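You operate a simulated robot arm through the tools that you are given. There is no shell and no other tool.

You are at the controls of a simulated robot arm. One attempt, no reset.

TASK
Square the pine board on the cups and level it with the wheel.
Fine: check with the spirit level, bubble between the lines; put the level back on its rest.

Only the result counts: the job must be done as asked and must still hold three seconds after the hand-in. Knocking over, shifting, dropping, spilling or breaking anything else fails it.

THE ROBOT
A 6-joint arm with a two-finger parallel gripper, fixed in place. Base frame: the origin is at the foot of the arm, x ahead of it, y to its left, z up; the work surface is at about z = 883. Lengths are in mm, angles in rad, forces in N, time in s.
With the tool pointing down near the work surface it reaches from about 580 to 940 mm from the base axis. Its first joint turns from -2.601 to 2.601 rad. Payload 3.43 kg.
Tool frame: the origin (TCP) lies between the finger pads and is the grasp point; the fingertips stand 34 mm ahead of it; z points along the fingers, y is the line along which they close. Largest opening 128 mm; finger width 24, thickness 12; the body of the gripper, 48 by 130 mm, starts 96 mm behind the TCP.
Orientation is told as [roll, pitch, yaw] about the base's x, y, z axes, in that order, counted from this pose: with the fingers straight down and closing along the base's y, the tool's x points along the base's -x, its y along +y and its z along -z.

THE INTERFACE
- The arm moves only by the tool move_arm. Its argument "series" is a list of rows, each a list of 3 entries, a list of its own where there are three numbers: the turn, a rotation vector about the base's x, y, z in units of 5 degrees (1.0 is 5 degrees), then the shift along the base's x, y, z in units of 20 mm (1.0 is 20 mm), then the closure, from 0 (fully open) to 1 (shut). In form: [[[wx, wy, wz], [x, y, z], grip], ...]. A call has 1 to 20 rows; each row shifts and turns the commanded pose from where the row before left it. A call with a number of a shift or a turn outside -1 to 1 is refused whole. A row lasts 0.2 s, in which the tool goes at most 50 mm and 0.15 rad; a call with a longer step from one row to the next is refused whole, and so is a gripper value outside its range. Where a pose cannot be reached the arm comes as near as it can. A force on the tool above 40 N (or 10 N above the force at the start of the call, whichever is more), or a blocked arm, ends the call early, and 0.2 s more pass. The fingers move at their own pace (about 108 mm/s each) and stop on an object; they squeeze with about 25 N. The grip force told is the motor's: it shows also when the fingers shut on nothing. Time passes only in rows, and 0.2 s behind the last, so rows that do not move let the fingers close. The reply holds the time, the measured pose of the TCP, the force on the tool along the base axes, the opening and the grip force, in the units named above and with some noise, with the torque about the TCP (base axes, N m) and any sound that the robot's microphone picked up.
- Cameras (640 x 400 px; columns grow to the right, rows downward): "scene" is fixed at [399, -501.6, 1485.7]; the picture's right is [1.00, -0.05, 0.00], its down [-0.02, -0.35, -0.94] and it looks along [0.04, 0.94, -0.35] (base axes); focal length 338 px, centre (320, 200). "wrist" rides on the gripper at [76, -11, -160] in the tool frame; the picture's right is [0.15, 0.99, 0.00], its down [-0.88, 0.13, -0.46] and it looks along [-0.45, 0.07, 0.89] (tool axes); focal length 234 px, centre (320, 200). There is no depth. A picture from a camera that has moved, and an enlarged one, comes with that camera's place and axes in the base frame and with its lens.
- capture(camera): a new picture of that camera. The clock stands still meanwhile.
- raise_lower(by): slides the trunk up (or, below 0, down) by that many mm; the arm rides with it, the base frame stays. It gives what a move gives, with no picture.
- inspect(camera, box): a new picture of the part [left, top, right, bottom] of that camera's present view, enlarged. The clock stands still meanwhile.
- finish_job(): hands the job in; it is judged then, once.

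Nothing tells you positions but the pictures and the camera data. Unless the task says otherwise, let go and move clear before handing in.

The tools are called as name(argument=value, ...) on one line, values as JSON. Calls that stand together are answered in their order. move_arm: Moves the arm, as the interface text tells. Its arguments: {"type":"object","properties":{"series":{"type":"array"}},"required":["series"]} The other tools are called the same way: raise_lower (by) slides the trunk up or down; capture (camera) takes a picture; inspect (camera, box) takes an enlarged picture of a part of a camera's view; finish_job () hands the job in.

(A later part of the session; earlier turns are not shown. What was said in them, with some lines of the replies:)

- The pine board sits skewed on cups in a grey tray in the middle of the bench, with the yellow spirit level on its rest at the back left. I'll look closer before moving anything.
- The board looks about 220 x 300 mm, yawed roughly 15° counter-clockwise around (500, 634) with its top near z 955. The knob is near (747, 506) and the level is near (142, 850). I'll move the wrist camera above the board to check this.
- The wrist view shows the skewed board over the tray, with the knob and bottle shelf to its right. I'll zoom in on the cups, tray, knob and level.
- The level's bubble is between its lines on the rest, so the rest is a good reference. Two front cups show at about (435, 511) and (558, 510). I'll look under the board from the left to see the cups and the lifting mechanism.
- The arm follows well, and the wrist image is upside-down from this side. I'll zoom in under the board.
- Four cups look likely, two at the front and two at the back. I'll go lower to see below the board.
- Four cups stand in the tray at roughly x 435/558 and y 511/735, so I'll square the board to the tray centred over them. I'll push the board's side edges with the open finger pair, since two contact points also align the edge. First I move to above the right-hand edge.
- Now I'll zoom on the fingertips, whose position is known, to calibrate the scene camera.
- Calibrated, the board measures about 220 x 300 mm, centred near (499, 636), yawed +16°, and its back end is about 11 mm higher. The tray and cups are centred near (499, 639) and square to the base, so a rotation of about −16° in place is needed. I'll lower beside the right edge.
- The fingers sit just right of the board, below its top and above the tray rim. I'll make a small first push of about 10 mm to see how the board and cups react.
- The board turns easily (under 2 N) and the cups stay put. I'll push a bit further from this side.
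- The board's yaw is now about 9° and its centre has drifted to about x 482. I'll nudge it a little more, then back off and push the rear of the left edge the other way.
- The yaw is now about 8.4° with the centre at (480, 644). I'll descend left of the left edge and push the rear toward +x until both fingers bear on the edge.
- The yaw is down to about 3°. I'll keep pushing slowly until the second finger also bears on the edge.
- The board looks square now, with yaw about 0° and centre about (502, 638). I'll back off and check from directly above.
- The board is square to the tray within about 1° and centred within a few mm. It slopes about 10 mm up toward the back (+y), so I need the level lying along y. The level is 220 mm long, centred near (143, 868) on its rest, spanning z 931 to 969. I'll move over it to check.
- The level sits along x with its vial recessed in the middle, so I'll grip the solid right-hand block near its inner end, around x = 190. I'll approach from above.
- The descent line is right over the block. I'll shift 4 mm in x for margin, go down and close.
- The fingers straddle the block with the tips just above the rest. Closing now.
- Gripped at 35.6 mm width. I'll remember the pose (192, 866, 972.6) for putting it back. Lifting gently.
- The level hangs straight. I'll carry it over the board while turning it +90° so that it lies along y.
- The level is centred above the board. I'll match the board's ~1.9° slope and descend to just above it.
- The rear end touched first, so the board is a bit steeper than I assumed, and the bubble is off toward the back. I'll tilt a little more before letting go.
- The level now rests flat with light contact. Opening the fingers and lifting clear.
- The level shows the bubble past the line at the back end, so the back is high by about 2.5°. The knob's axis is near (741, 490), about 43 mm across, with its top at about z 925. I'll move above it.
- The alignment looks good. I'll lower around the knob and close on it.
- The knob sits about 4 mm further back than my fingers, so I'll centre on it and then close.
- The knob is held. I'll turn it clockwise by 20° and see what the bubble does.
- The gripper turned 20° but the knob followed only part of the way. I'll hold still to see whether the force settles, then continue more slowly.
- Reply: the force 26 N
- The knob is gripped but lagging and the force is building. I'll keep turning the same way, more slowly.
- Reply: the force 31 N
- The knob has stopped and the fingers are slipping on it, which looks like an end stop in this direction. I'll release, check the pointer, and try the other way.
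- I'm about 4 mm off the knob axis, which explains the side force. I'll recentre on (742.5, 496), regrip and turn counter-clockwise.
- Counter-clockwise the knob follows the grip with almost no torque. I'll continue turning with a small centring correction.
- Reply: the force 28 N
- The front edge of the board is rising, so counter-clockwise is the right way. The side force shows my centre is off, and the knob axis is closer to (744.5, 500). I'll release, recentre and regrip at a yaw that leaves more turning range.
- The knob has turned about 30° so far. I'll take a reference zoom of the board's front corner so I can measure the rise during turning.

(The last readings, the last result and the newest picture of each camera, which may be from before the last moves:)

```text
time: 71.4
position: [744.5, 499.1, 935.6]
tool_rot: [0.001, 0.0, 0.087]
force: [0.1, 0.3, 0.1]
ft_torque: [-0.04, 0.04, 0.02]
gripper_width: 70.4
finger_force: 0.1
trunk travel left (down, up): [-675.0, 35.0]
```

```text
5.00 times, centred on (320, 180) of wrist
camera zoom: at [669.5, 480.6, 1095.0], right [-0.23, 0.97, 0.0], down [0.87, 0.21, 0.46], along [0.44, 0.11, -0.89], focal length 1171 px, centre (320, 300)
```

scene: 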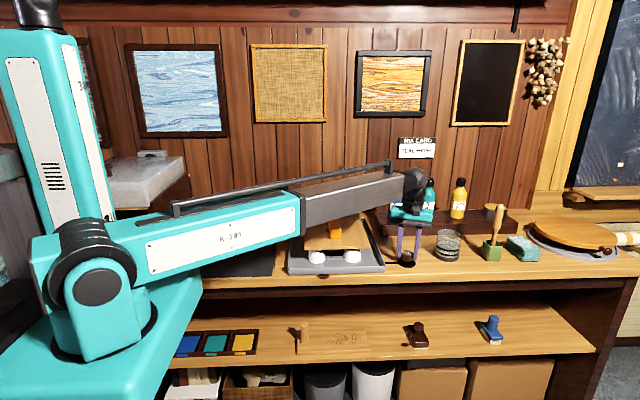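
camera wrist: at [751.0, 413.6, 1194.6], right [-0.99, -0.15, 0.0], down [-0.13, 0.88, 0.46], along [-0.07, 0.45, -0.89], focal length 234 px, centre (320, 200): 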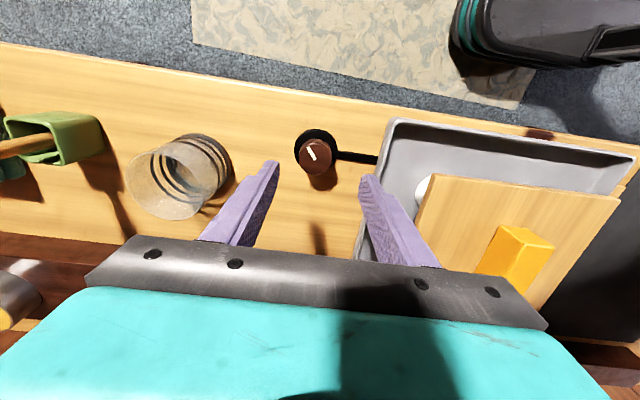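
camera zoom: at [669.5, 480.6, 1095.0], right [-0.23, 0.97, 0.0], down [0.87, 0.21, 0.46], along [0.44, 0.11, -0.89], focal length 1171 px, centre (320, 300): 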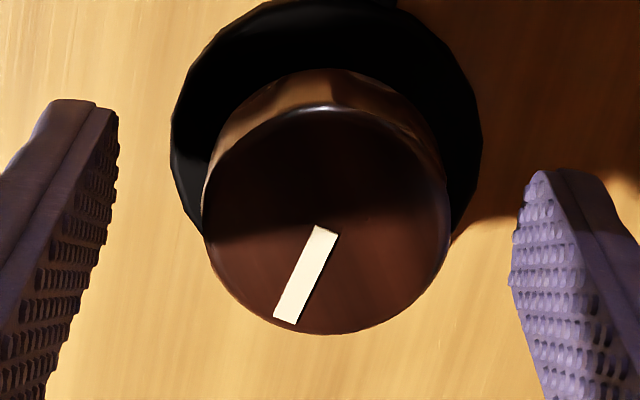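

The knob centre is about (743.3, 498.6). I'll regrip there and turn counter-clockwise.

move_arm(series=[[[0, 0, 0], [-0.06, -0.025, -0.05], 0.45], [[0, 0, 0], [0, 0, 0], 0.6], [[0, 0, 0], [0, 0, 0], 0.8], [[0, 0, 0], [0, 0, 0], 1], [[0, 0, 0], [0, 0, 0], 1]])

move_arm(series=[[[0, 0, 0.5], [0, 0, 0], 1], [[0, 0, 0.6], [0, 0, 0], 1], [[0, 0, 0.6], [0, 0, 0], 1], [[0, 0, 0.6], [0, 0, 0], 1], [[0, 0, 0.6], [0, 0, 0], 1], [[0, 0, 0.6], [0, 0, 0], 1], [[0, 0, 0.6], [0, 0, 0], 1], [[0, 0, 0.6], [0, 0, 0], 1], [[0, 0, 0.6], [0, 0, 0], 1], [[0, 0, 0.7], [0, 0, 0], 1]])

inspect(camera="wrist", box=[280, 140, 360, 220])

inspect(camera="scene", box=[350, 230, 382, 260])

```text
time: 72.6
position: [744.6, 500.4, 934.8]
tool_rot: [0.001, 0.0, 0.087]
force: [0.6, 10.6, 1.7]
ft_torque: [0.68, 0.0, 0.0]
gripper_width: 40.4
finger_force: 44.8
trunk travel left (down, up): [-675.0, 35.0]
```

```text
time: 74.8
position: [743.5, 500.3, 934.3]
tool_rot: [-0.001, -0.003, 0.612]
force: [9.2, 20.0, 14.8]
ft_torque: [0.3, 0.89, -0.03]
gripper_width: 40.4
finger_force: 44.9
trunk travel left (down, up): [-675.0, 35.0]
```

```text
5.00 times, centred on (320, 180) of wrist
camera zoom: at [687.2, 445.8, 1093.6], right [-0.69, 0.72, 0.0], down [0.64, 0.61, 0.46], along [0.33, 0.31, -0.89], focal length 1171 px, centre (320, 300)
```

zoom: 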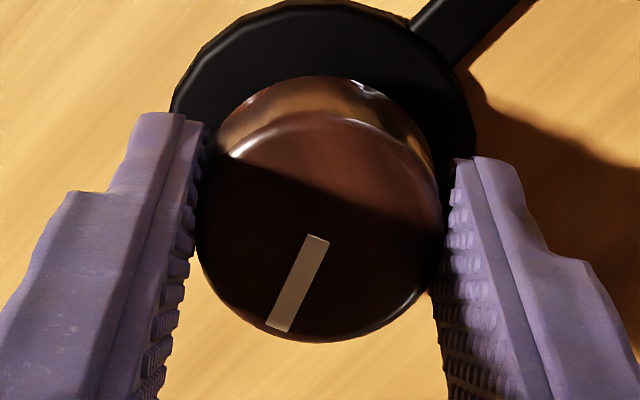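

```text
13.33 times, centred on (366, 245) of scene
camera zoom: at [399.0, -501.6, 1485.7], right [1.0, -0.05, 0.0], down [-0.02, -0.35, -0.94], along [0.04, 0.94, -0.35], focal length 4513 px, centre (-293, -400)
```

zoom: 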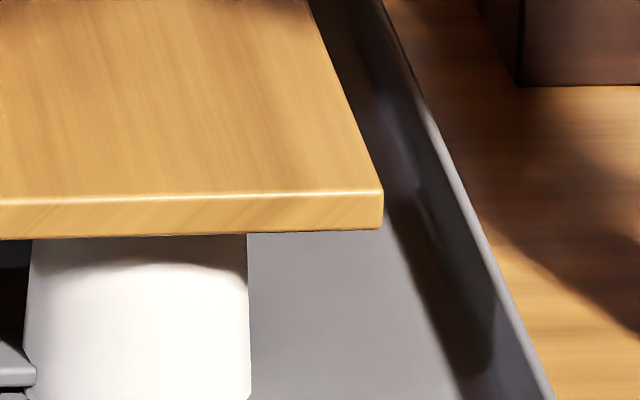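

The front corner has risen another 1.6 mm for 30° of turn. I'll continue 50° further on this grip.

move_arm(series=[[[0, 0, 0.6], [0, 0.03, 0], 1], [[0, 0, 0.6], [0, 0, 0], 1], [[0, 0, 0.6], [0, 0, 0], 1], [[0, 0, 0.6], [0, 0, 0], 1], [[0, 0, 0.6], [0, 0, 0], 1], [[0, 0, 0.6], [0, 0, 0], 1], [[0, 0, 0.6], [0, 0, 0], 1], [[0, 0, 0.6], [0, 0, 0], 1], [[0, 0, 0.6], [0, 0, 0], 1], [[0, 0, 0.6], [0, 0, 0], 1]])

move_arm(series=[[[0, 0, 0.6], [0, 0, 0], 1], [[0, 0, 0.6], [0, 0, 0], 1], [[0, 0, 0.6], [0, 0, 0], 1], [[0, 0, 0.6], [0, 0, 0], 1], [[0, 0, 0.6], [0, 0, 0], 1], [[0, 0, 0.6], [0, 0, 0], 1], [[0, 0, 0.4], [0, 0, 0], 1]])

inspect(camera="wrist", box=[280, 140, 360, 220])

inspect(camera="scene", box=[350, 230, 382, 260])

```text
time: 77.0
position: [744.9, 498.8, 933.1]
tool_rot: [-0.001, -0.001, 1.135]
force: [14.5, 13.2, 12.5]
ft_torque: [0.14, 0.15, -0.03]
gripper_width: 40.2
finger_force: 45.4
trunk travel left (down, up): [-675.0, 35.0]
```

```text
time: 78.6
position: [743.6, 498.7, 934.4]
tool_rot: [-0.004, -0.002, 1.486]
force: [16.3, 10.9, 14.2]
ft_torque: [0.61, -0.12, -0.03]
gripper_width: 40.2
finger_force: 45.5
trunk travel left (down, up): [-675.0, 35.0]
```

```text
5.00 times, centred on (320, 180) of wrist
camera zoom: at [748.0, 421.4, 1093.6], right [-1.0, -0.06, 0.0], down [-0.06, 0.89, 0.46], along [-0.03, 0.46, -0.89], focal length 1171 px, centre (320, 300)
```

zoom: 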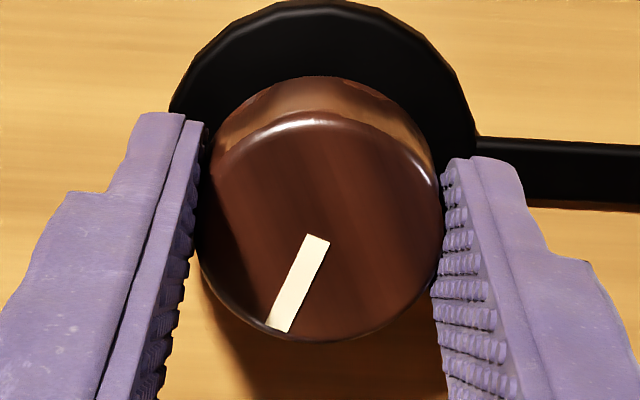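

```text
13.33 times, centred on (366, 245) of scene
camera zoom: at [399.0, -501.6, 1485.7], right [1.0, -0.05, 0.0], down [-0.02, -0.35, -0.94], along [0.04, 0.94, -0.35], focal length 4513 px, centre (-293, -400)
```

zoom: 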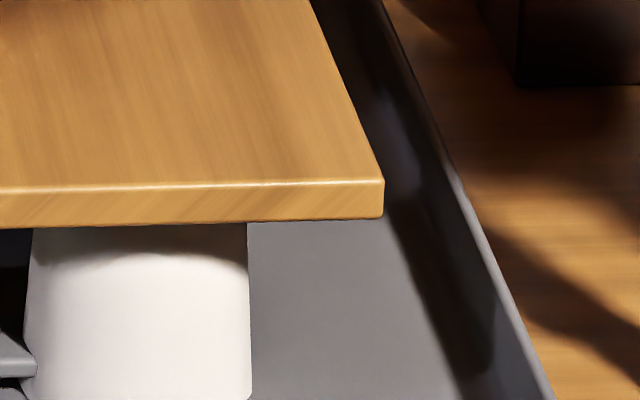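

The front has now risen about 6.5 mm in total. I'll release the knob and go look at the bubble.

move_arm(series=[[[0, 0, 0], [0, 0, 0], 0.6], [[0, 0, 0], [0, 0, 0], 0.45], [[0, 0, 0], [0, 0, 0.5], 0.45], [[0, 0, 0], [0, 0, 1], 0.45], [[0, 0, 0], [0, 0, 1], 0.45], [[0, 0, 0], [0, 0, 1], 0.45], [[0, 0, 0], [0, 0, 1], 0.45], [[0, 0, 0], [0, 0, 1], 0.45], [[0, 0, 0], [-1, 0.8, 1], 0.45], [[0, 0, 0], [-1, 0.8, 1], 0.45], [[0, 0, 0], [-1, 0.8, 1], 0.45], [[0, 0, 0], [-1, 0.8, 0.5], 0.45], [[0, 0, 0], [-1, 0.8, 0], 0.45], [[0, 0, 0], [-1, 0.8, 0], 0.45], [[0, 0, 0], [-1, 0.8, 0], 0.45], [[0, 0, 0], [-1, 0.8, 0], 0.45], [[0, 0, 0], [-1, 0.8, 0], 0.45], [[0, 0, 0], [-1, 0.8, 0], 0.45], [[0, 0, 0], [-1, 0.8, 0], 0.45], [[0, 0, 0], [-1, 0.8, 0], 0.45]])

capture(camera="wrist")

inspect(camera="wrist", box=[270, 50, 390, 210])

inspect(camera="scene", box=[320, 205, 370, 245])

```text
time: 82.8
position: [504.4, 691.4, 1114.3]
tool_rot: [0.0, -0.002, 1.485]
force: [-0.5, 0.6, -1.1]
ft_torque: [-0.04, -0.01, 0.04]
gripper_width: 70.5
finger_force: 0.0
trunk travel left (down, up): [-675.0, 35.0]
```

```text
taken
camera wrist: at [507.6, 614.0, 1274.2], right [-1.0, -0.06, 0.0], down [-0.05, 0.89, 0.46], along [-0.03, 0.45, -0.89], focal length 234 px, centre (320, 200)
```

wrist: 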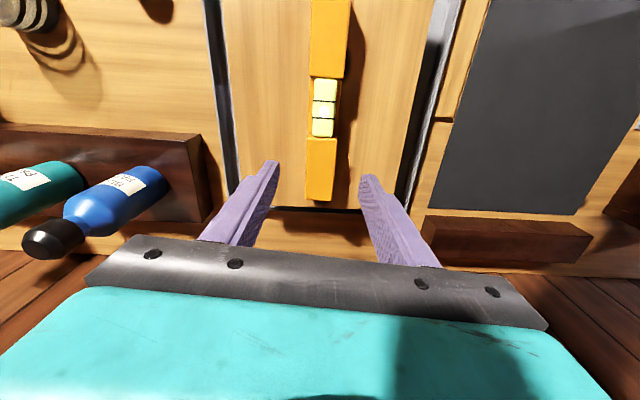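

```text
2.50 times, centred on (330, 130) of wrist
camera zoom: at [507.6, 614.0, 1274.2], right [-1.0, -0.06, 0.0], down [-0.05, 0.89, 0.46], along [-0.03, 0.45, -0.89], focal length 585 px, centre (295, 375)
```

zoom: 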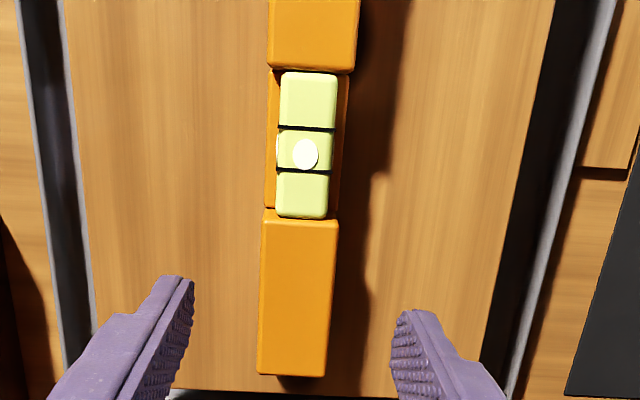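

```text
10.00 times, centred on (345, 225) of scene
camera zoom: at [399.0, -501.6, 1485.7], right [1.0, -0.05, 0.0], down [-0.02, -0.35, -0.94], along [0.04, 0.94, -0.35], focal length 3385 px, centre (70, -50)
```

zoom: 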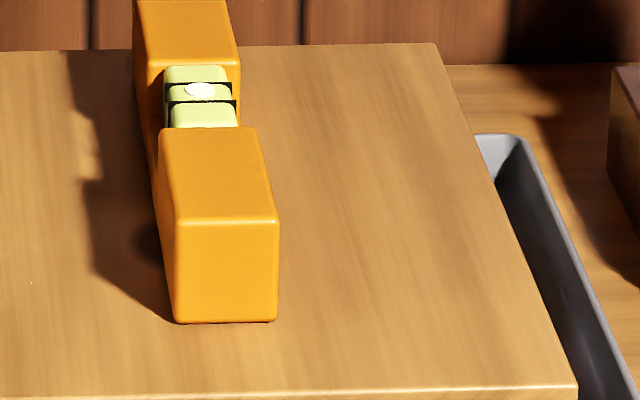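

The bubble has come between the lines but still sits slightly toward the back. I'll take a close look at the vial.

inspect(camera="wrist", box=[305, 75, 345, 140])

inspect(camera="scene", box=[334, 208, 350, 220])

inspect(camera="scene", box=[390, 240, 420, 265])

```text
6.15 times, centred on (325, 108) of wrist
camera zoom: at [507.6, 614.0, 1274.2], right [-1.0, -0.06, 0.0], down [-0.05, 0.89, 0.46], along [-0.03, 0.45, -0.89], focal length 1441 px, centre (289, 769)
```

zoom: 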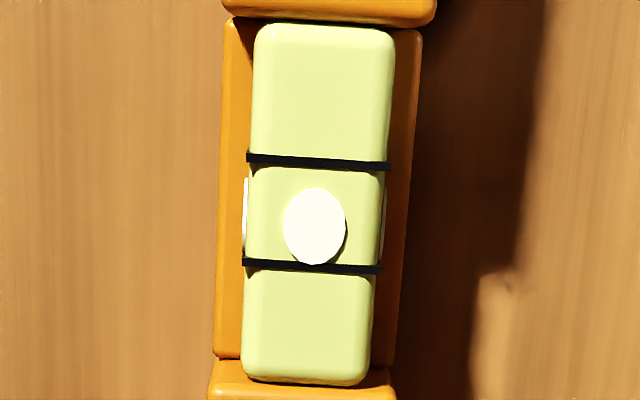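

```text
16.00 times, centred on (342, 214) of scene
camera zoom: at [399.0, -501.6, 1485.7], right [1.0, -0.05, 0.0], down [-0.02, -0.35, -0.94], along [0.04, 0.94, -0.35], focal length 5416 px, centre (-32, -24)
```

zoom: 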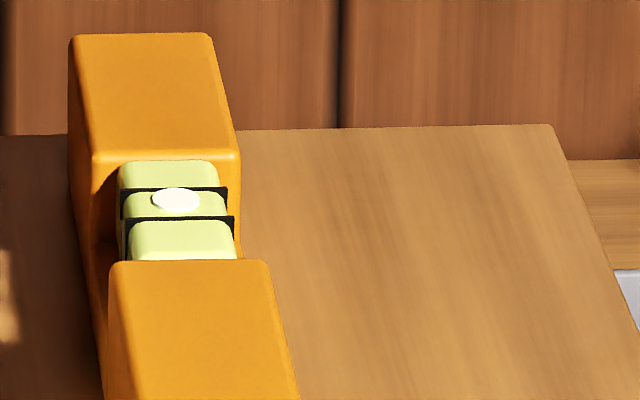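

```text
16.00 times, centred on (405, 252) of scene
camera zoom: at [399.0, -501.6, 1485.7], right [1.0, -0.05, 0.0], down [-0.02, -0.35, -0.94], along [0.04, 0.94, -0.35], focal length 5416 px, centre (-1040, -640)
```

zoom: 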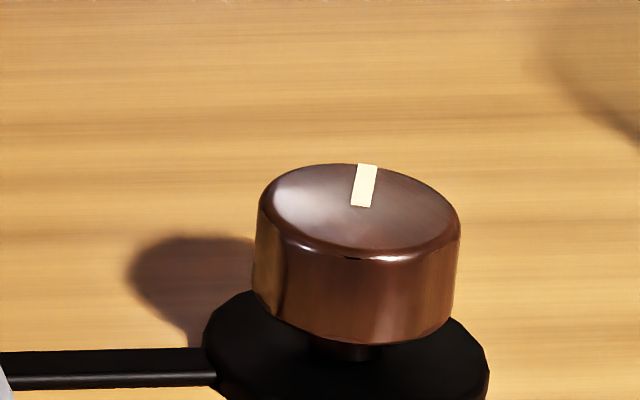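

The bubble is offset by about 0.23 of a half-gap toward the back, so roughly 20–25° more counter-clockwise should centre it. I'll retrace to the knob.

move_arm(series=[[[0, 0, 0], [1, -0.8, 0], 0.45], [[0, 0, 0], [1, -0.8, 0], 0.45], [[0, 0, 0], [1, -0.8, 0], 0.45], [[0, 0, 0], [1, -0.8, 0], 0.45], [[0, 0, 0], [1, -0.8, 0], 0.45], [[0, 0, 0], [1, -0.8, 0], 0.45], [[0, 0, 0], [1, -0.8, 0], 0.45], [[0, 0, 0], [1, -0.8, 0], 0.45], [[0, 0, 0], [1, -0.8, -0.5], 0.45], [[0, 0, 0], [1, -0.8, -1], 0.45], [[0, 0, 0], [1, -0.8, -1], 0.45], [[0, 0, 0], [1, -0.8, -1], 0.45], [[0, 0, 0], [0, 0, -1], 0.45], [[0, 0, 0], [0, 0, -1], 0.45], [[0, 0, 0], [0, 0, -1], 0.45], [[0, 0, 0], [0, 0, -1], 0.45], [[0, 0, 0], [0, 0, -1], 0.45], [[0, 0, 0], [0, 0, -0.5], 0.45], [[0, 0, 0], [0, 0, 0], 0.45]])

inspect(camera="wrist", box=[270, 130, 370, 230])

```text
time: 86.8
position: [743.4, 500.1, 934.8]
tool_rot: [0.001, 0.0, 1.484]
force: [0.7, 0.6, 0.2]
ft_torque: [0.0, 0.01, 0.01]
gripper_width: 70.5
finger_force: 0.0
trunk travel left (down, up): [-675.0, 35.0]
```

```text
4.00 times, centred on (320, 180) of wrist
camera zoom: at [747.4, 422.5, 1094.0], right [-1.0, -0.06, 0.0], down [-0.05, 0.89, 0.46], along [-0.03, 0.45, -0.89], focal length 937 px, centre (320, 280)
```

zoom: 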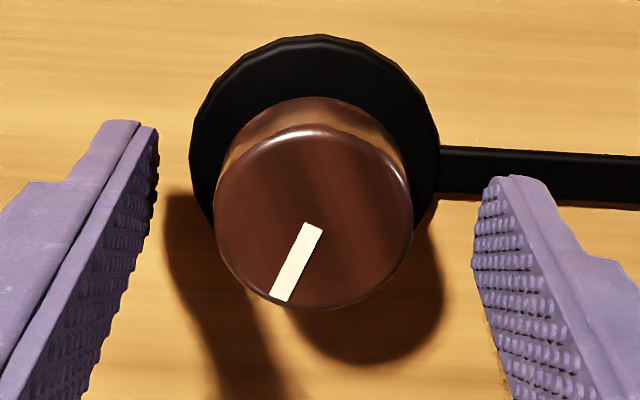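

move_arm(series=[[[0, 0, 0], [0, 0, 0], 0.6], [[0, 0, 0], [0, 0, 0], 0.8], [[0, 0, 0], [0, 0, 0], 1], [[0, 0, 0], [0, 0, 0], 1], [[0, 0, 0.5], [0, 0, 0], 1], [[0, 0, 0.6], [0, 0, 0], 1], [[0, 0, 0.6], [0, 0, 0], 1], [[0, 0, 0.6], [0, 0, 0], 1], [[0, 0, 0.6], [0, 0, 0], 1], [[0, 0, 0.6], [0, 0, 0], 1], [[0, 0, 0.6], [0, 0, 0], 1], [[0, 0, 0.5], [0, 0, 0], 1], [[0, 0, 0], [0, 0, 0], 1]])

move_arm(series=[[[0, 0, 0], [0, 0, 0], 0.6], [[0, 0, 0], [0, 0, 0], 0.45], [[0, 0, 0], [0, 0, 0.5], 0.45], [[0, 0, 0], [0, 0, 1], 0.45], [[0, 0, 0], [0, 0, 1], 0.45], [[0, 0, 0], [0, 0, 1], 0.45], [[0, 0, 0], [0, 0, 1], 0.45], [[0, 0, 0], [0, 0, 1], 0.45], [[0, 0, -0.7], [-1, 0.8, 1], 0.45], [[0, 0, -0.7], [-1, 0.8, 1], 0.45], [[0, 0, -0.7], [-1, 0.8, 1], 0.45], [[0, 0, -0.5], [-1, 0.8, 0.5], 0.45], [[0, 0, -0.5], [-1, 0.8, 0], 0.45], [[0, 0, -0.5], [-1, 0.8, 0], 0.45], [[0, 0, 0], [-1, 0.8, 0], 0.45], [[0, 0, 0], [-1, 0.8, 0], 0.45], [[0, 0, 0], [-1, 0.8, 0], 0.45], [[0, 0, 0], [-1, 0.8, 0], 0.45], [[0, 0, 0], [-1, 0.8, 0], 0.45], [[0, 0, 0], [-1, 0.8, 0], 0.45]])

capture(camera="wrist")

inspect(camera="wrist", box=[305, 75, 345, 140])

inspect(camera="scene", box=[334, 208, 350, 220])

```text
time: 89.6
position: [746.1, 499.3, 935.2]
tool_rot: [-0.002, -0.001, 1.887]
force: [19.0, 9.2, 13.2]
ft_torque: [0.25, 0.1, -0.05]
gripper_width: 40.4
finger_force: 45.1
trunk travel left (down, up): [-675.0, 35.0]
```

```text
time: 93.8
position: [502.7, 692.7, 1114.4]
tool_rot: [0.001, 0.0, 1.573]
force: [-0.2, 0.5, 0.0]
ft_torque: [0.03, 0.02, 0.03]
gripper_width: 70.3
finger_force: 0.1
trunk travel left (down, up): [-675.0, 35.0]
```

```text
taken
camera wrist: at [513.3, 615.2, 1273.8], right [-0.99, -0.15, 0.0], down [-0.13, 0.88, 0.46], along [-0.07, 0.45, -0.89], focal length 234 px, centre (320, 200)
```

wrist: 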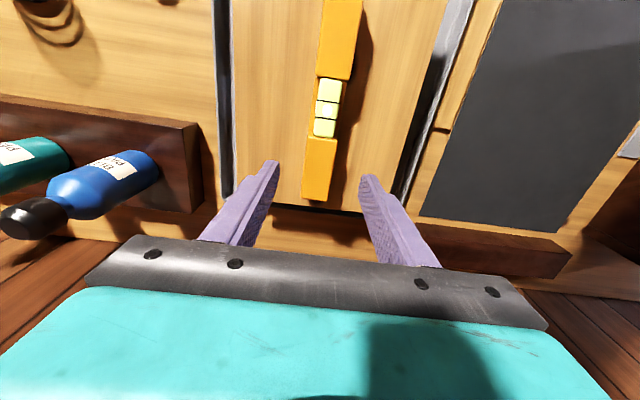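

```text
6.15 times, centred on (325, 108) of wrist
camera zoom: at [513.3, 615.2, 1273.8], right [-0.99, -0.15, 0.0], down [-0.13, 0.88, 0.46], along [-0.07, 0.45, -0.89], focal length 1441 px, centre (289, 769)
```

zoom: 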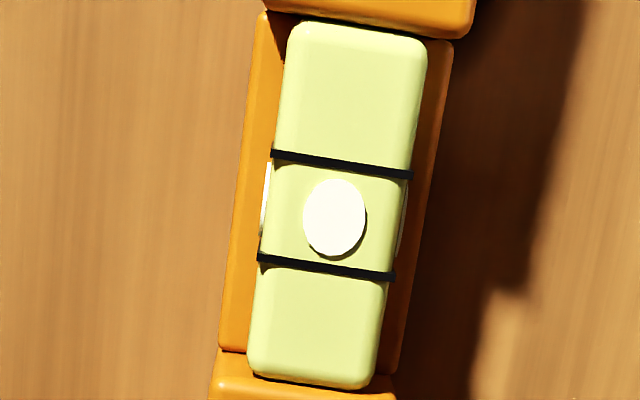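

```text
16.00 times, centred on (342, 214) of scene
camera zoom: at [399.0, -501.6, 1485.7], right [1.0, -0.05, 0.0], down [-0.02, -0.35, -0.94], along [0.04, 0.94, -0.35], focal length 5416 px, centre (-32, -24)
```

zoom: 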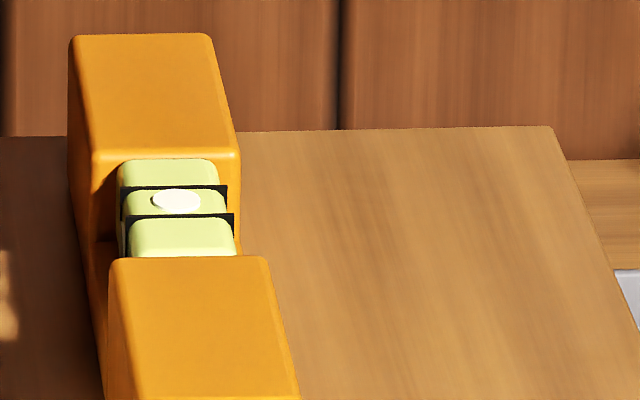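

The bubble is now centred between the lines (offset about 0.05 of the half-gap). Next I'll pick the level up at the same grip spot as before and return it to its rest.

move_arm(series=[[[0, 0, 0], [-0.02, -0.2, -1], 0.45], [[0, 0, 0], [0, 0, -1], 0.45], [[0, 0, 0], [0, 0, -1], 0.45], [[0, 0, 0], [0, 0, 0], 0.45]])

inspect(camera="scene", box=[310, 180, 380, 240])

inspect(camera="wrist", box=[220, 40, 420, 260])

```text
time: 94.8
position: [503.3, 688.8, 1053.8]
tool_rot: [0.0, 0.001, 1.571]
force: [0.1, -0.5, 0.2]
ft_torque: [0.05, 0.04, 0.01]
gripper_width: 70.5
finger_force: 0.1
trunk travel left (down, up): [-675.0, 35.0]
```

```text
6.67 times, centred on (345, 210) of scene
camera zoom: at [399.0, -501.6, 1485.7], right [1.0, -0.05, 0.0], down [-0.02, -0.35, -0.94], along [0.04, 0.94, -0.35], focal length 2257 px, centre (153, 133)
```

zoom: 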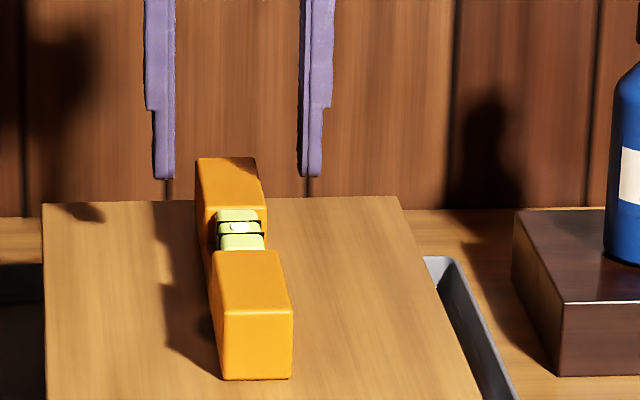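

```text
1.82 times, centred on (320, 150) of wrist
camera zoom: at [513.9, 611.5, 1213.7], right [-0.99, -0.15, 0.0], down [-0.13, 0.88, 0.46], along [-0.07, 0.45, -0.89], focal length 426 px, centre (320, 291)
```

zoom: 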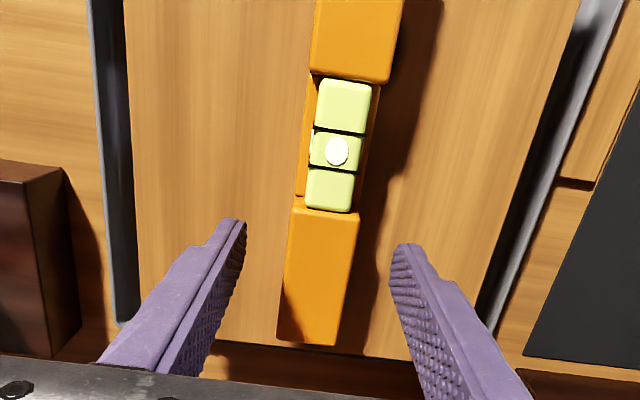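

move_arm(series=[[[0, 0, 0], [-0.04, 0, -1], 0.45], [[0, 0, 0], [0, 0, -0.8], 0.45], [[0, 0, 0], [0, 0, -0.4], 0.45], [[0, 0, 0], [0, 0, -0.05], 0.45], [[0, 0, 0], [0, 0, 0], 0.45]])

inspect(camera="scene", box=[310, 180, 380, 240])

```text
time: 96.0
position: [502.5, 687.9, 1008.5]
tool_rot: [-0.001, 0.0, 1.57]
force: [-0.1, 0.5, 0.5]
ft_torque: [-0.01, -0.03, 0.0]
gripper_width: 70.6
finger_force: 0.1
trunk travel left (down, up): [-675.0, 35.0]
```

```text
6.67 times, centred on (345, 210) of scene
camera zoom: at [399.0, -501.6, 1485.7], right [1.0, -0.05, 0.0], down [-0.02, -0.35, -0.94], along [0.04, 0.94, -0.35], focal length 2257 px, centre (153, 133)
```

zoom: 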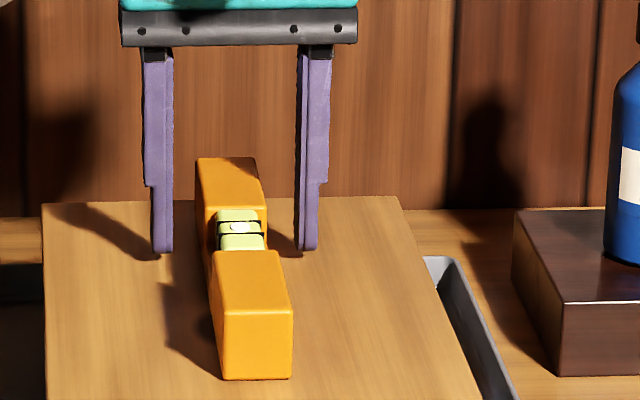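

The fingers straddle the level evenly. Closing and lifting gently.

move_arm(series=[[[0, 0, 0], [0, 0, 0], 0.55], [[0, 0, 0], [0, 0, 0], 0.65], [[0, 0, 0], [0, 0, 0], 0.75], [[0, 0, 0], [0, 0, 0], 0.9], [[0, 0, 0], [0, 0, 0], 1], [[0, 0, 0], [0, 0, 0], 1]])

move_arm(series=[[[0, 0, 0], [0, 0, 0.1], 1], [[0, 0, 0], [0, 0, 0.2], 1], [[0, 0, 0], [0, 0, 0.4], 1], [[0, 0, 0], [0, 0, 0.8], 1], [[0, 0, 0], [0, 0, 1], 1], [[0, 0, 0], [0, 0, 1], 1]])

inspect(camera="scene", box=[260, 170, 404, 280])

capture(camera="wrist")

```text
time: 97.4
position: [503.1, 688.8, 1009.2]
tool_rot: [0.001, 0.0, 1.572]
force: [0.3, -0.5, 0.3]
ft_torque: [-0.08, 0.02, -0.01]
gripper_width: 35.4
finger_force: 25.0
trunk travel left (down, up): [-675.0, 35.0]
```

```text
time: 98.8
position: [503.1, 686.2, 1078.6]
tool_rot: [-0.001, 0.0, 1.57]
force: [0.0, -1.2, -2.4]
ft_torque: [0.07, -0.02, -0.01]
gripper_width: 35.6
finger_force: 25.2
trunk travel left (down, up): [-675.0, 35.0]
```

```text
3.64 times, centred on (332, 225) of scene
camera zoom: at [399.0, -501.6, 1485.7], right [1.0, -0.05, 0.0], down [-0.02, -0.35, -0.94], along [0.04, 0.94, -0.35], focal length 1231 px, centre (276, 109)
```

zoom: 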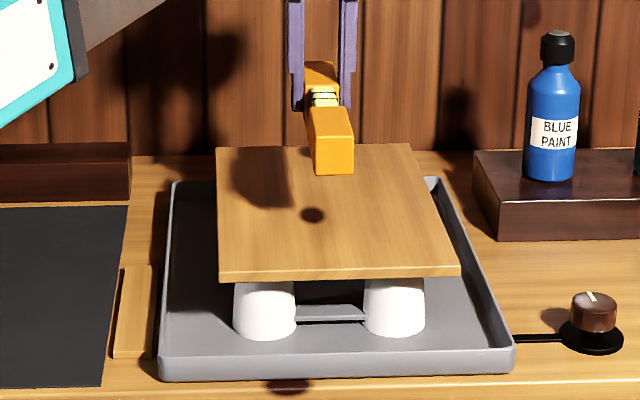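

```text
taken
camera wrist: at [512.6, 610.1, 1238.7], right [-0.99, -0.15, 0.0], down [-0.13, 0.88, 0.46], along [-0.07, 0.45, -0.89], focal length 234 px, centre (320, 200)
```

wrist: 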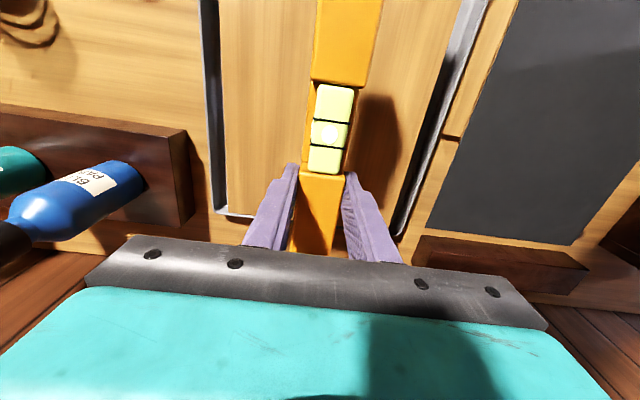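

The level is held straight. I'll carry it back, turning −90°, to above its rest.

move_arm(series=[[[0, 0, -1], [-0.863, 0.495, 0.05], 1], [[0, 0, -1], [-0.863, 0.495, 0.05], 1], [[0, 0, -1], [-0.863, 0.495, 0.05], 1], [[0, 0, -1], [-0.863, 0.495, 0.05], 1], [[0, 0, -1], [-0.863, 0.495, 0], 1], [[0, 0, -1], [-0.863, 0.495, 0], 1], [[0, 0, -1], [-0.863, 0.495, 0], 1], [[0, 0, -1], [-0.863, 0.495, 0], 1], [[0, 0, -1], [-0.863, 0.495, 0], 1], [[0, 0, -1], [-0.863, 0.495, 0], 1], [[0, 0, -1], [-0.863, 0.495, 0], 1], [[0, 0, -1], [-0.863, 0.495, 0], 1], [[0, 0, -1], [-0.863, 0.495, 0], 1], [[0, 0, -1], [-0.863, 0.495, 0], 1], [[0, 0, -1], [-0.863, 0.495, 0], 1], [[0, 0, -1], [-0.863, 0.495, 0], 1], [[0, 0, -1], [-0.863, 0.495, 0], 1], [[0, 0, -1], [-0.863, 0.495, 0], 1], [[0, 0, 0], [0, 0, 0], 1]])

inspect(camera="scene", box=[200, 160, 290, 240])

capture(camera="wrist")

```text
time: 102.8
position: [190.3, 866.3, 1082.7]
tool_rot: [-0.001, -0.001, 0.0]
force: [0.2, 0.6, -1.6]
ft_torque: [0.01, -0.05, 0.0]
gripper_width: 35.7
finger_force: 24.5
trunk travel left (down, up): [-675.0, 35.0]
```

```text
5.00 times, centred on (245, 200) of scene
camera zoom: at [399.0, -501.6, 1485.7], right [1.0, -0.05, 0.0], down [-0.02, -0.35, -0.94], along [0.04, 0.94, -0.35], focal length 1692 px, centre (695, 200)
```

zoom: 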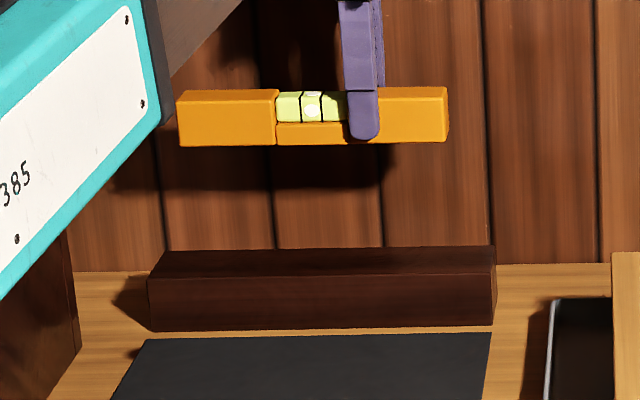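

```text
taken
camera wrist: at [114.1, 854.1, 1242.3], right [-0.15, 0.99, 0.0], down [0.88, 0.13, 0.46], along [0.45, 0.07, -0.89], focal length 234 px, centre (320, 200)
```

wrist: 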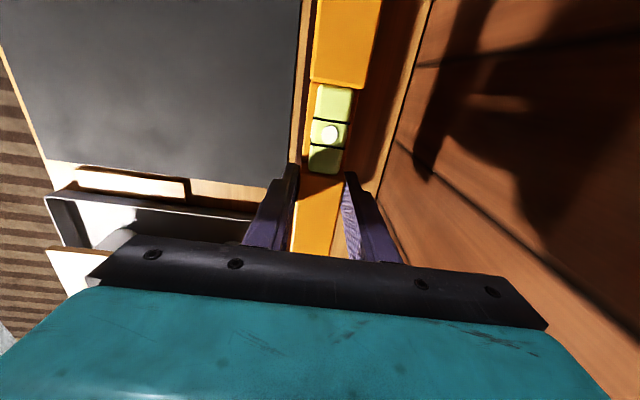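

The level is aligned over its rest just as when I lifted it. I'll descend to a few mm above contact.

move_arm(series=[[[0, 0, 0], [0.05, 0, -1], 1], [[0, 0, 0], [0, 0, -1], 1], [[0, 0, 0], [0, 0, -1], 1], [[0, 0, 0], [0, 0, -1], 1], [[0, 0, 0], [0, 0, -0.8], 1], [[0, 0, 0], [0, 0, -0.4], 1], [[0, 0, 0], [0, 0, 0], 1]])

inspect(camera="scene", box=[200, 180, 290, 240])

```text
time: 104.4
position: [192.8, 864.2, 980.2]
tool_rot: [0.0, 0.001, 0.0]
force: [-0.2, 0.2, -0.9]
ft_torque: [-0.01, -0.06, 0.06]
gripper_width: 35.6
finger_force: 24.8
trunk travel left (down, up): [-675.0, 35.0]
```

```text
6.67 times, centred on (245, 210) of scene
camera zoom: at [399.0, -501.6, 1485.7], right [1.0, -0.05, 0.0], down [-0.02, -0.35, -0.94], along [0.04, 0.94, -0.35], focal length 2257 px, centre (820, 133)
```

zoom: 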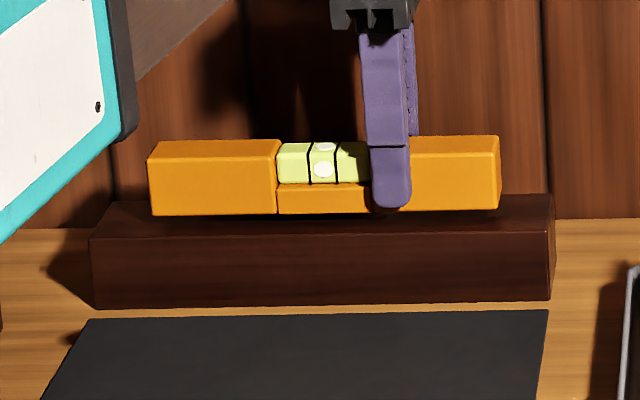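

move_arm(series=[[[0, 0, 0], [-0.08, 0.07, -0.2], 1], [[0, 0, 0], [0, 0, -0.1], 1], [[0, 0, 0], [0, 0, 0], 1]])

inspect(camera="scene", box=[200, 180, 290, 240])

```text
time: 105.2
position: [190.5, 866.7, 974.3]
tool_rot: [0.0, 0.0, 0.0]
force: [1.0, 0.0, -1.6]
ft_torque: [-0.03, -0.06, 0.0]
gripper_width: 35.6
finger_force: 25.9
trunk travel left (down, up): [-675.0, 35.0]
```

```text
6.67 times, centred on (245, 210) of scene
camera zoom: at [399.0, -501.6, 1485.7], right [1.0, -0.05, 0.0], down [-0.02, -0.35, -0.94], along [0.04, 0.94, -0.35], focal length 2257 px, centre (820, 133)
```

zoom: 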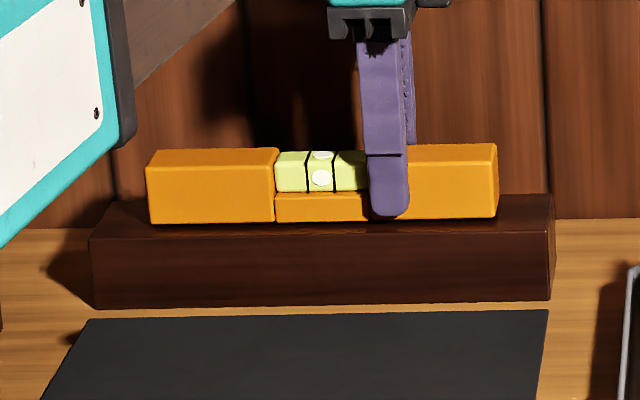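

move_arm(series=[[[0, 0, 0], [0, 0, -0.05], 1], [[0, 0, 0], [0, 0, -0.05], 1], [[0, 0, 0], [0, 0, 0], 1]])

```text
time: 106.0
position: [190.4, 866.9, 972.0]
tool_rot: [0.0, 0.0, 0.0]
force: [0.9, -0.4, -0.5]
ft_torque: [-0.05, 0.14, -0.01]
gripper_width: 35.6
finger_force: 25.3
trunk travel left (down, up): [-675.0, 35.0]
```

move_arm(series=[[[0, 0, 0], [0, 0, -0.03], 1], [[0, 0, 0], [0, 0, 0], 1]])

```text
time: 106.6
position: [190.3, 865.5, 971.2]
tool_rot: [-0.001, 0.0, 0.0]
force: [2.1, 0.5, 4.6]
ft_torque: [-0.04, 0.69, -0.12]
gripper_width: 35.3
finger_force: 25.4
trunk travel left (down, up): [-675.0, 35.0]
```

The level has touched down, with its left end first by a hair. Releasing and backing straight up.

move_arm(series=[[[0, 0, 0], [0, 0, 0], 0.68], [[0, 0, 0], [0, 0, 0], 0.6], [[0, 0, 0], [0, 0, 0], 0.5], [[0, 0, 0], [0, 0, 0], 0.45], [[0, 0, 0], [0, 0, 0.3], 0.45], [[0, 0, 0], [0, 0, 0.7], 0.45], [[0, 0, 0], [0, 0, 1], 0.45], [[0, 0, 0], [0, 0, 1], 0.45], [[0, 0, 0], [0, 0, 1], 0.45], [[0, 0, 0], [0, 0, 1], 0.45]])

inspect(camera="scene", box=[200, 180, 290, 240])

capture(camera="wrist")

```text
time: 108.8
position: [189.1, 865.5, 1070.6]
tool_rot: [-0.001, 0.0, -0.001]
force: [-0.6, -0.7, -0.5]
ft_torque: [0.0, 0.04, 0.02]
gripper_width: 70.4
finger_force: 0.1
trunk travel left (down, up): [-675.0, 35.0]
```

```text
6.67 times, centred on (245, 210) of scene
camera zoom: at [399.0, -501.6, 1485.7], right [1.0, -0.05, 0.0], down [-0.02, -0.35, -0.94], along [0.04, 0.94, -0.35], focal length 2257 px, centre (820, 133)
```

zoom: 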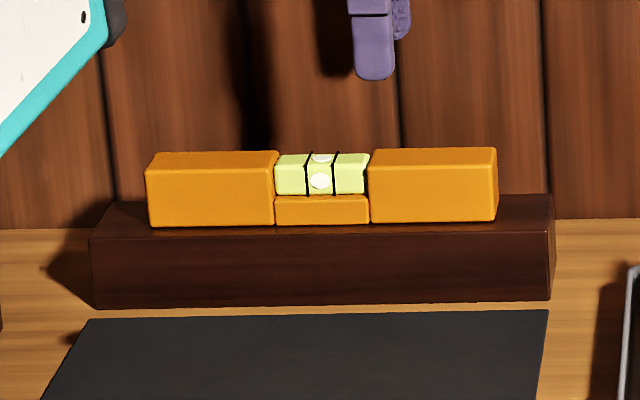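

```text
taken
camera wrist: at [112.7, 853.6, 1230.4], right [-0.15, 0.99, 0.0], down [0.88, 0.13, 0.46], along [0.45, 0.07, -0.89], focal length 234 px, centre (320, 200)
```

wrist: 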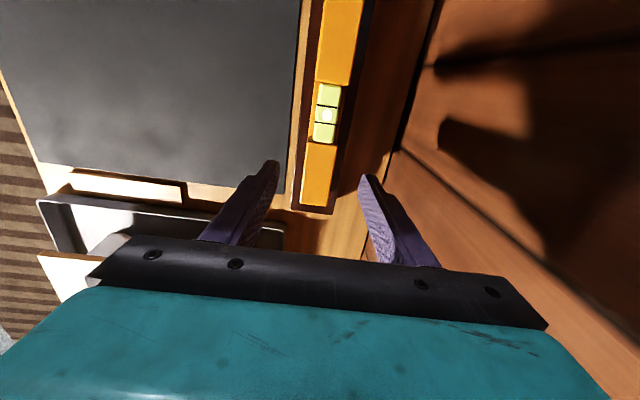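

The level is back on its rest where it started. I'll do a final check of the board from above.

move_arm(series=[[[0, 0, 0], [1, -0.5, 1], 0.2], [[0, 0, 0], [1, -0.5, 1], 0], [[0, 0, 0], [1, -0.5, 1], 0], [[0, 0, 0], [1, -0.5, 1], 0], [[0, 0, 0], [1, -0.5, 1], 0], [[0, 0, 0], [1, -0.5, 0.6], 0], [[0, 0, 0], [1, -0.5, 0], 0], [[0, 0, 0], [1, -0.5, 0], 0], [[0, 0, 0], [1, -0.5, 0], 0], [[0, 0, 0], [1, -0.5, 0], 0], [[0, 0, 0], [1, -0.5, 0], 0], [[0, 0, 0], [1, -0.5, 0], 0], [[0, 0, 0], [1, -0.5, 0], 0], [[0, 0, 0], [1, -0.6, 0], 0], [[0, 0, 0], [1, -0.6, 0], 0], [[0, 0, 0], [1, -0.6, 0], 0], [[0, 0, 0], [1, -0.6, 0], 0], [[0, 0, 0], [1, -0.6, 0], 0], [[0, 0, 0], [1, -0.6, 0], 0], [[0, 0, 0], [0.5, 0, 0], 0]])

inspect(camera="wrist", box=[180, 0, 460, 175])

inspect(camera="scene", box=[270, 195, 398, 275])

capture(camera="scene")

```text
time: 113.0
position: [581.7, 665.9, 1182.0]
tool_rot: [0.001, -0.001, 0.002]
force: [0.2, -0.3, -0.6]
ft_torque: [0.01, 0.0, -0.01]
gripper_width: 128.0
finger_force: 0.0
trunk travel left (down, up): [-675.0, 35.0]
```

```text
2.29 times, centred on (320, 88) of wrist
camera zoom: at [503.9, 652.6, 1341.3], right [-0.15, 0.99, 0.0], down [0.88, 0.13, 0.46], along [0.45, 0.07, -0.89], focal length 535 px, centre (320, 457)
```

zoom: 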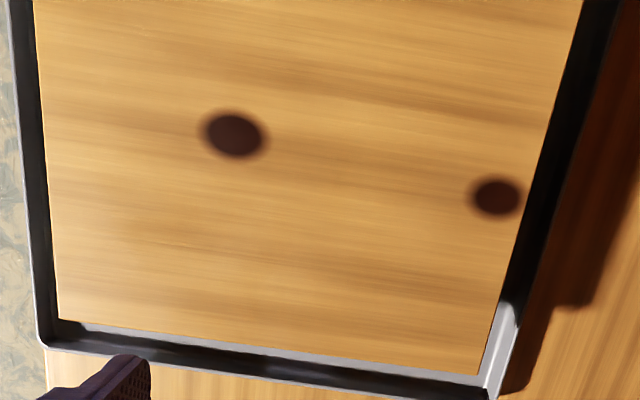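

```text
5.00 times, centred on (334, 235) of scene
camera zoom: at [399.0, -501.6, 1485.7], right [1.0, -0.05, 0.0], down [-0.02, -0.35, -0.94], along [0.04, 0.94, -0.35], focal length 1692 px, centre (250, 25)
```

zoom: 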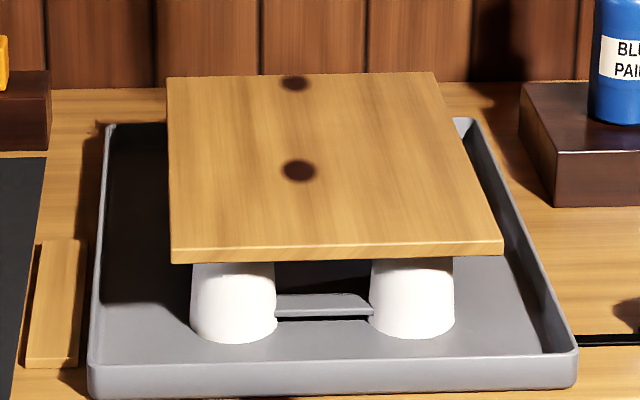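

```text
taken
```

scene: 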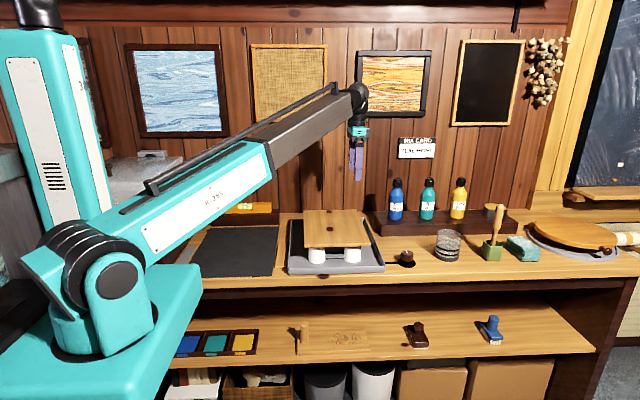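

The board is square (yaw about 0.2°) and level. I'll look closely at how it rests on the cups now.

inspect(camera="scene", box=[300, 230, 380, 280])

inspect(camera="scene", box=[300, 240, 332, 265])

inspect(camera="scene", box=[335, 240, 367, 265])

```text
8.00 times, centred on (340, 255) of scene
camera zoom: at [399.0, -501.6, 1485.7], right [1.0, -0.05, 0.0], down [-0.02, -0.35, -0.94], along [0.04, 0.94, -0.35], focal length 2708 px, centre (160, -240)
```

zoom: 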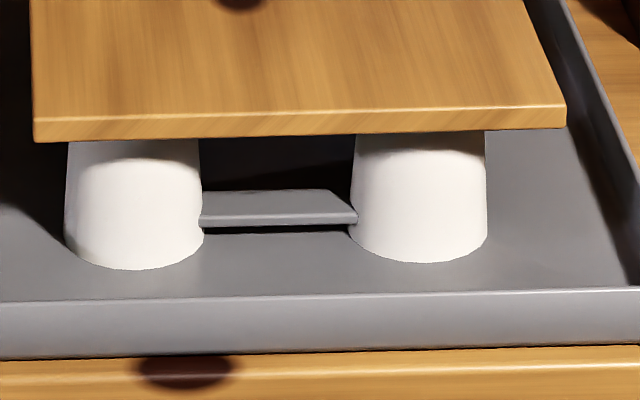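

```text
16.00 times, centred on (316, 252) of scene
camera zoom: at [399.0, -501.6, 1485.7], right [1.0, -0.05, 0.0], down [-0.02, -0.35, -0.94], along [0.04, 0.94, -0.35], focal length 5416 px, centre (384, -640)
```

zoom: 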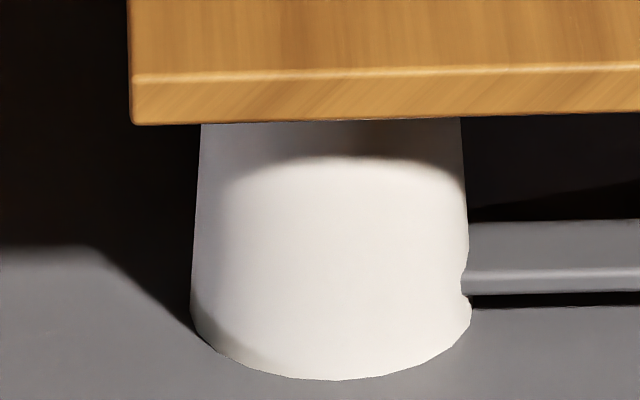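

```text
16.00 times, centred on (351, 252) of scene
camera zoom: at [399.0, -501.6, 1485.7], right [1.0, -0.05, 0.0], down [-0.02, -0.35, -0.94], along [0.04, 0.94, -0.35], focal length 5416 px, centre (-176, -640)
```

zoom: 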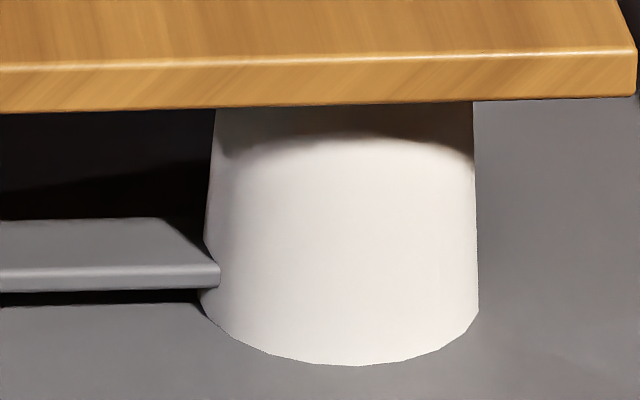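

The front bed plate has risen with the wheel and the board rests squely across all the cups. The level is back on its rest, nothing else has moved, and the gripper is open and clear, so I'm handing in.

finish_job()

```text
The job is handed in.
```

The job is handed in. The pine board is square on the cups and level front to back, and the spirit level is back on its rest.

- **Board:** it started turned about 16°. It now sits within about half a degree of the tray, roughly 4–5 mm right of the cups' centre.
- **Level:** the back was about 2.5° high, so I turned the wheel counter-clockwise until the bubble sat close to centre between the lines. I checked with the level lying front to back. I did not check side to side, but the camera measurements showed almost no tilt that way.
- **Spirit level:** it is back where it started, with its bubble still between the lines.
- **Wheel:** I first turned it the wrong way and the fingers slipped at what looked like its end stop. I saw no damage, and it turned freely the other way.

In the last pictures nothing else had moved, and the gripper was open and clear of the work.
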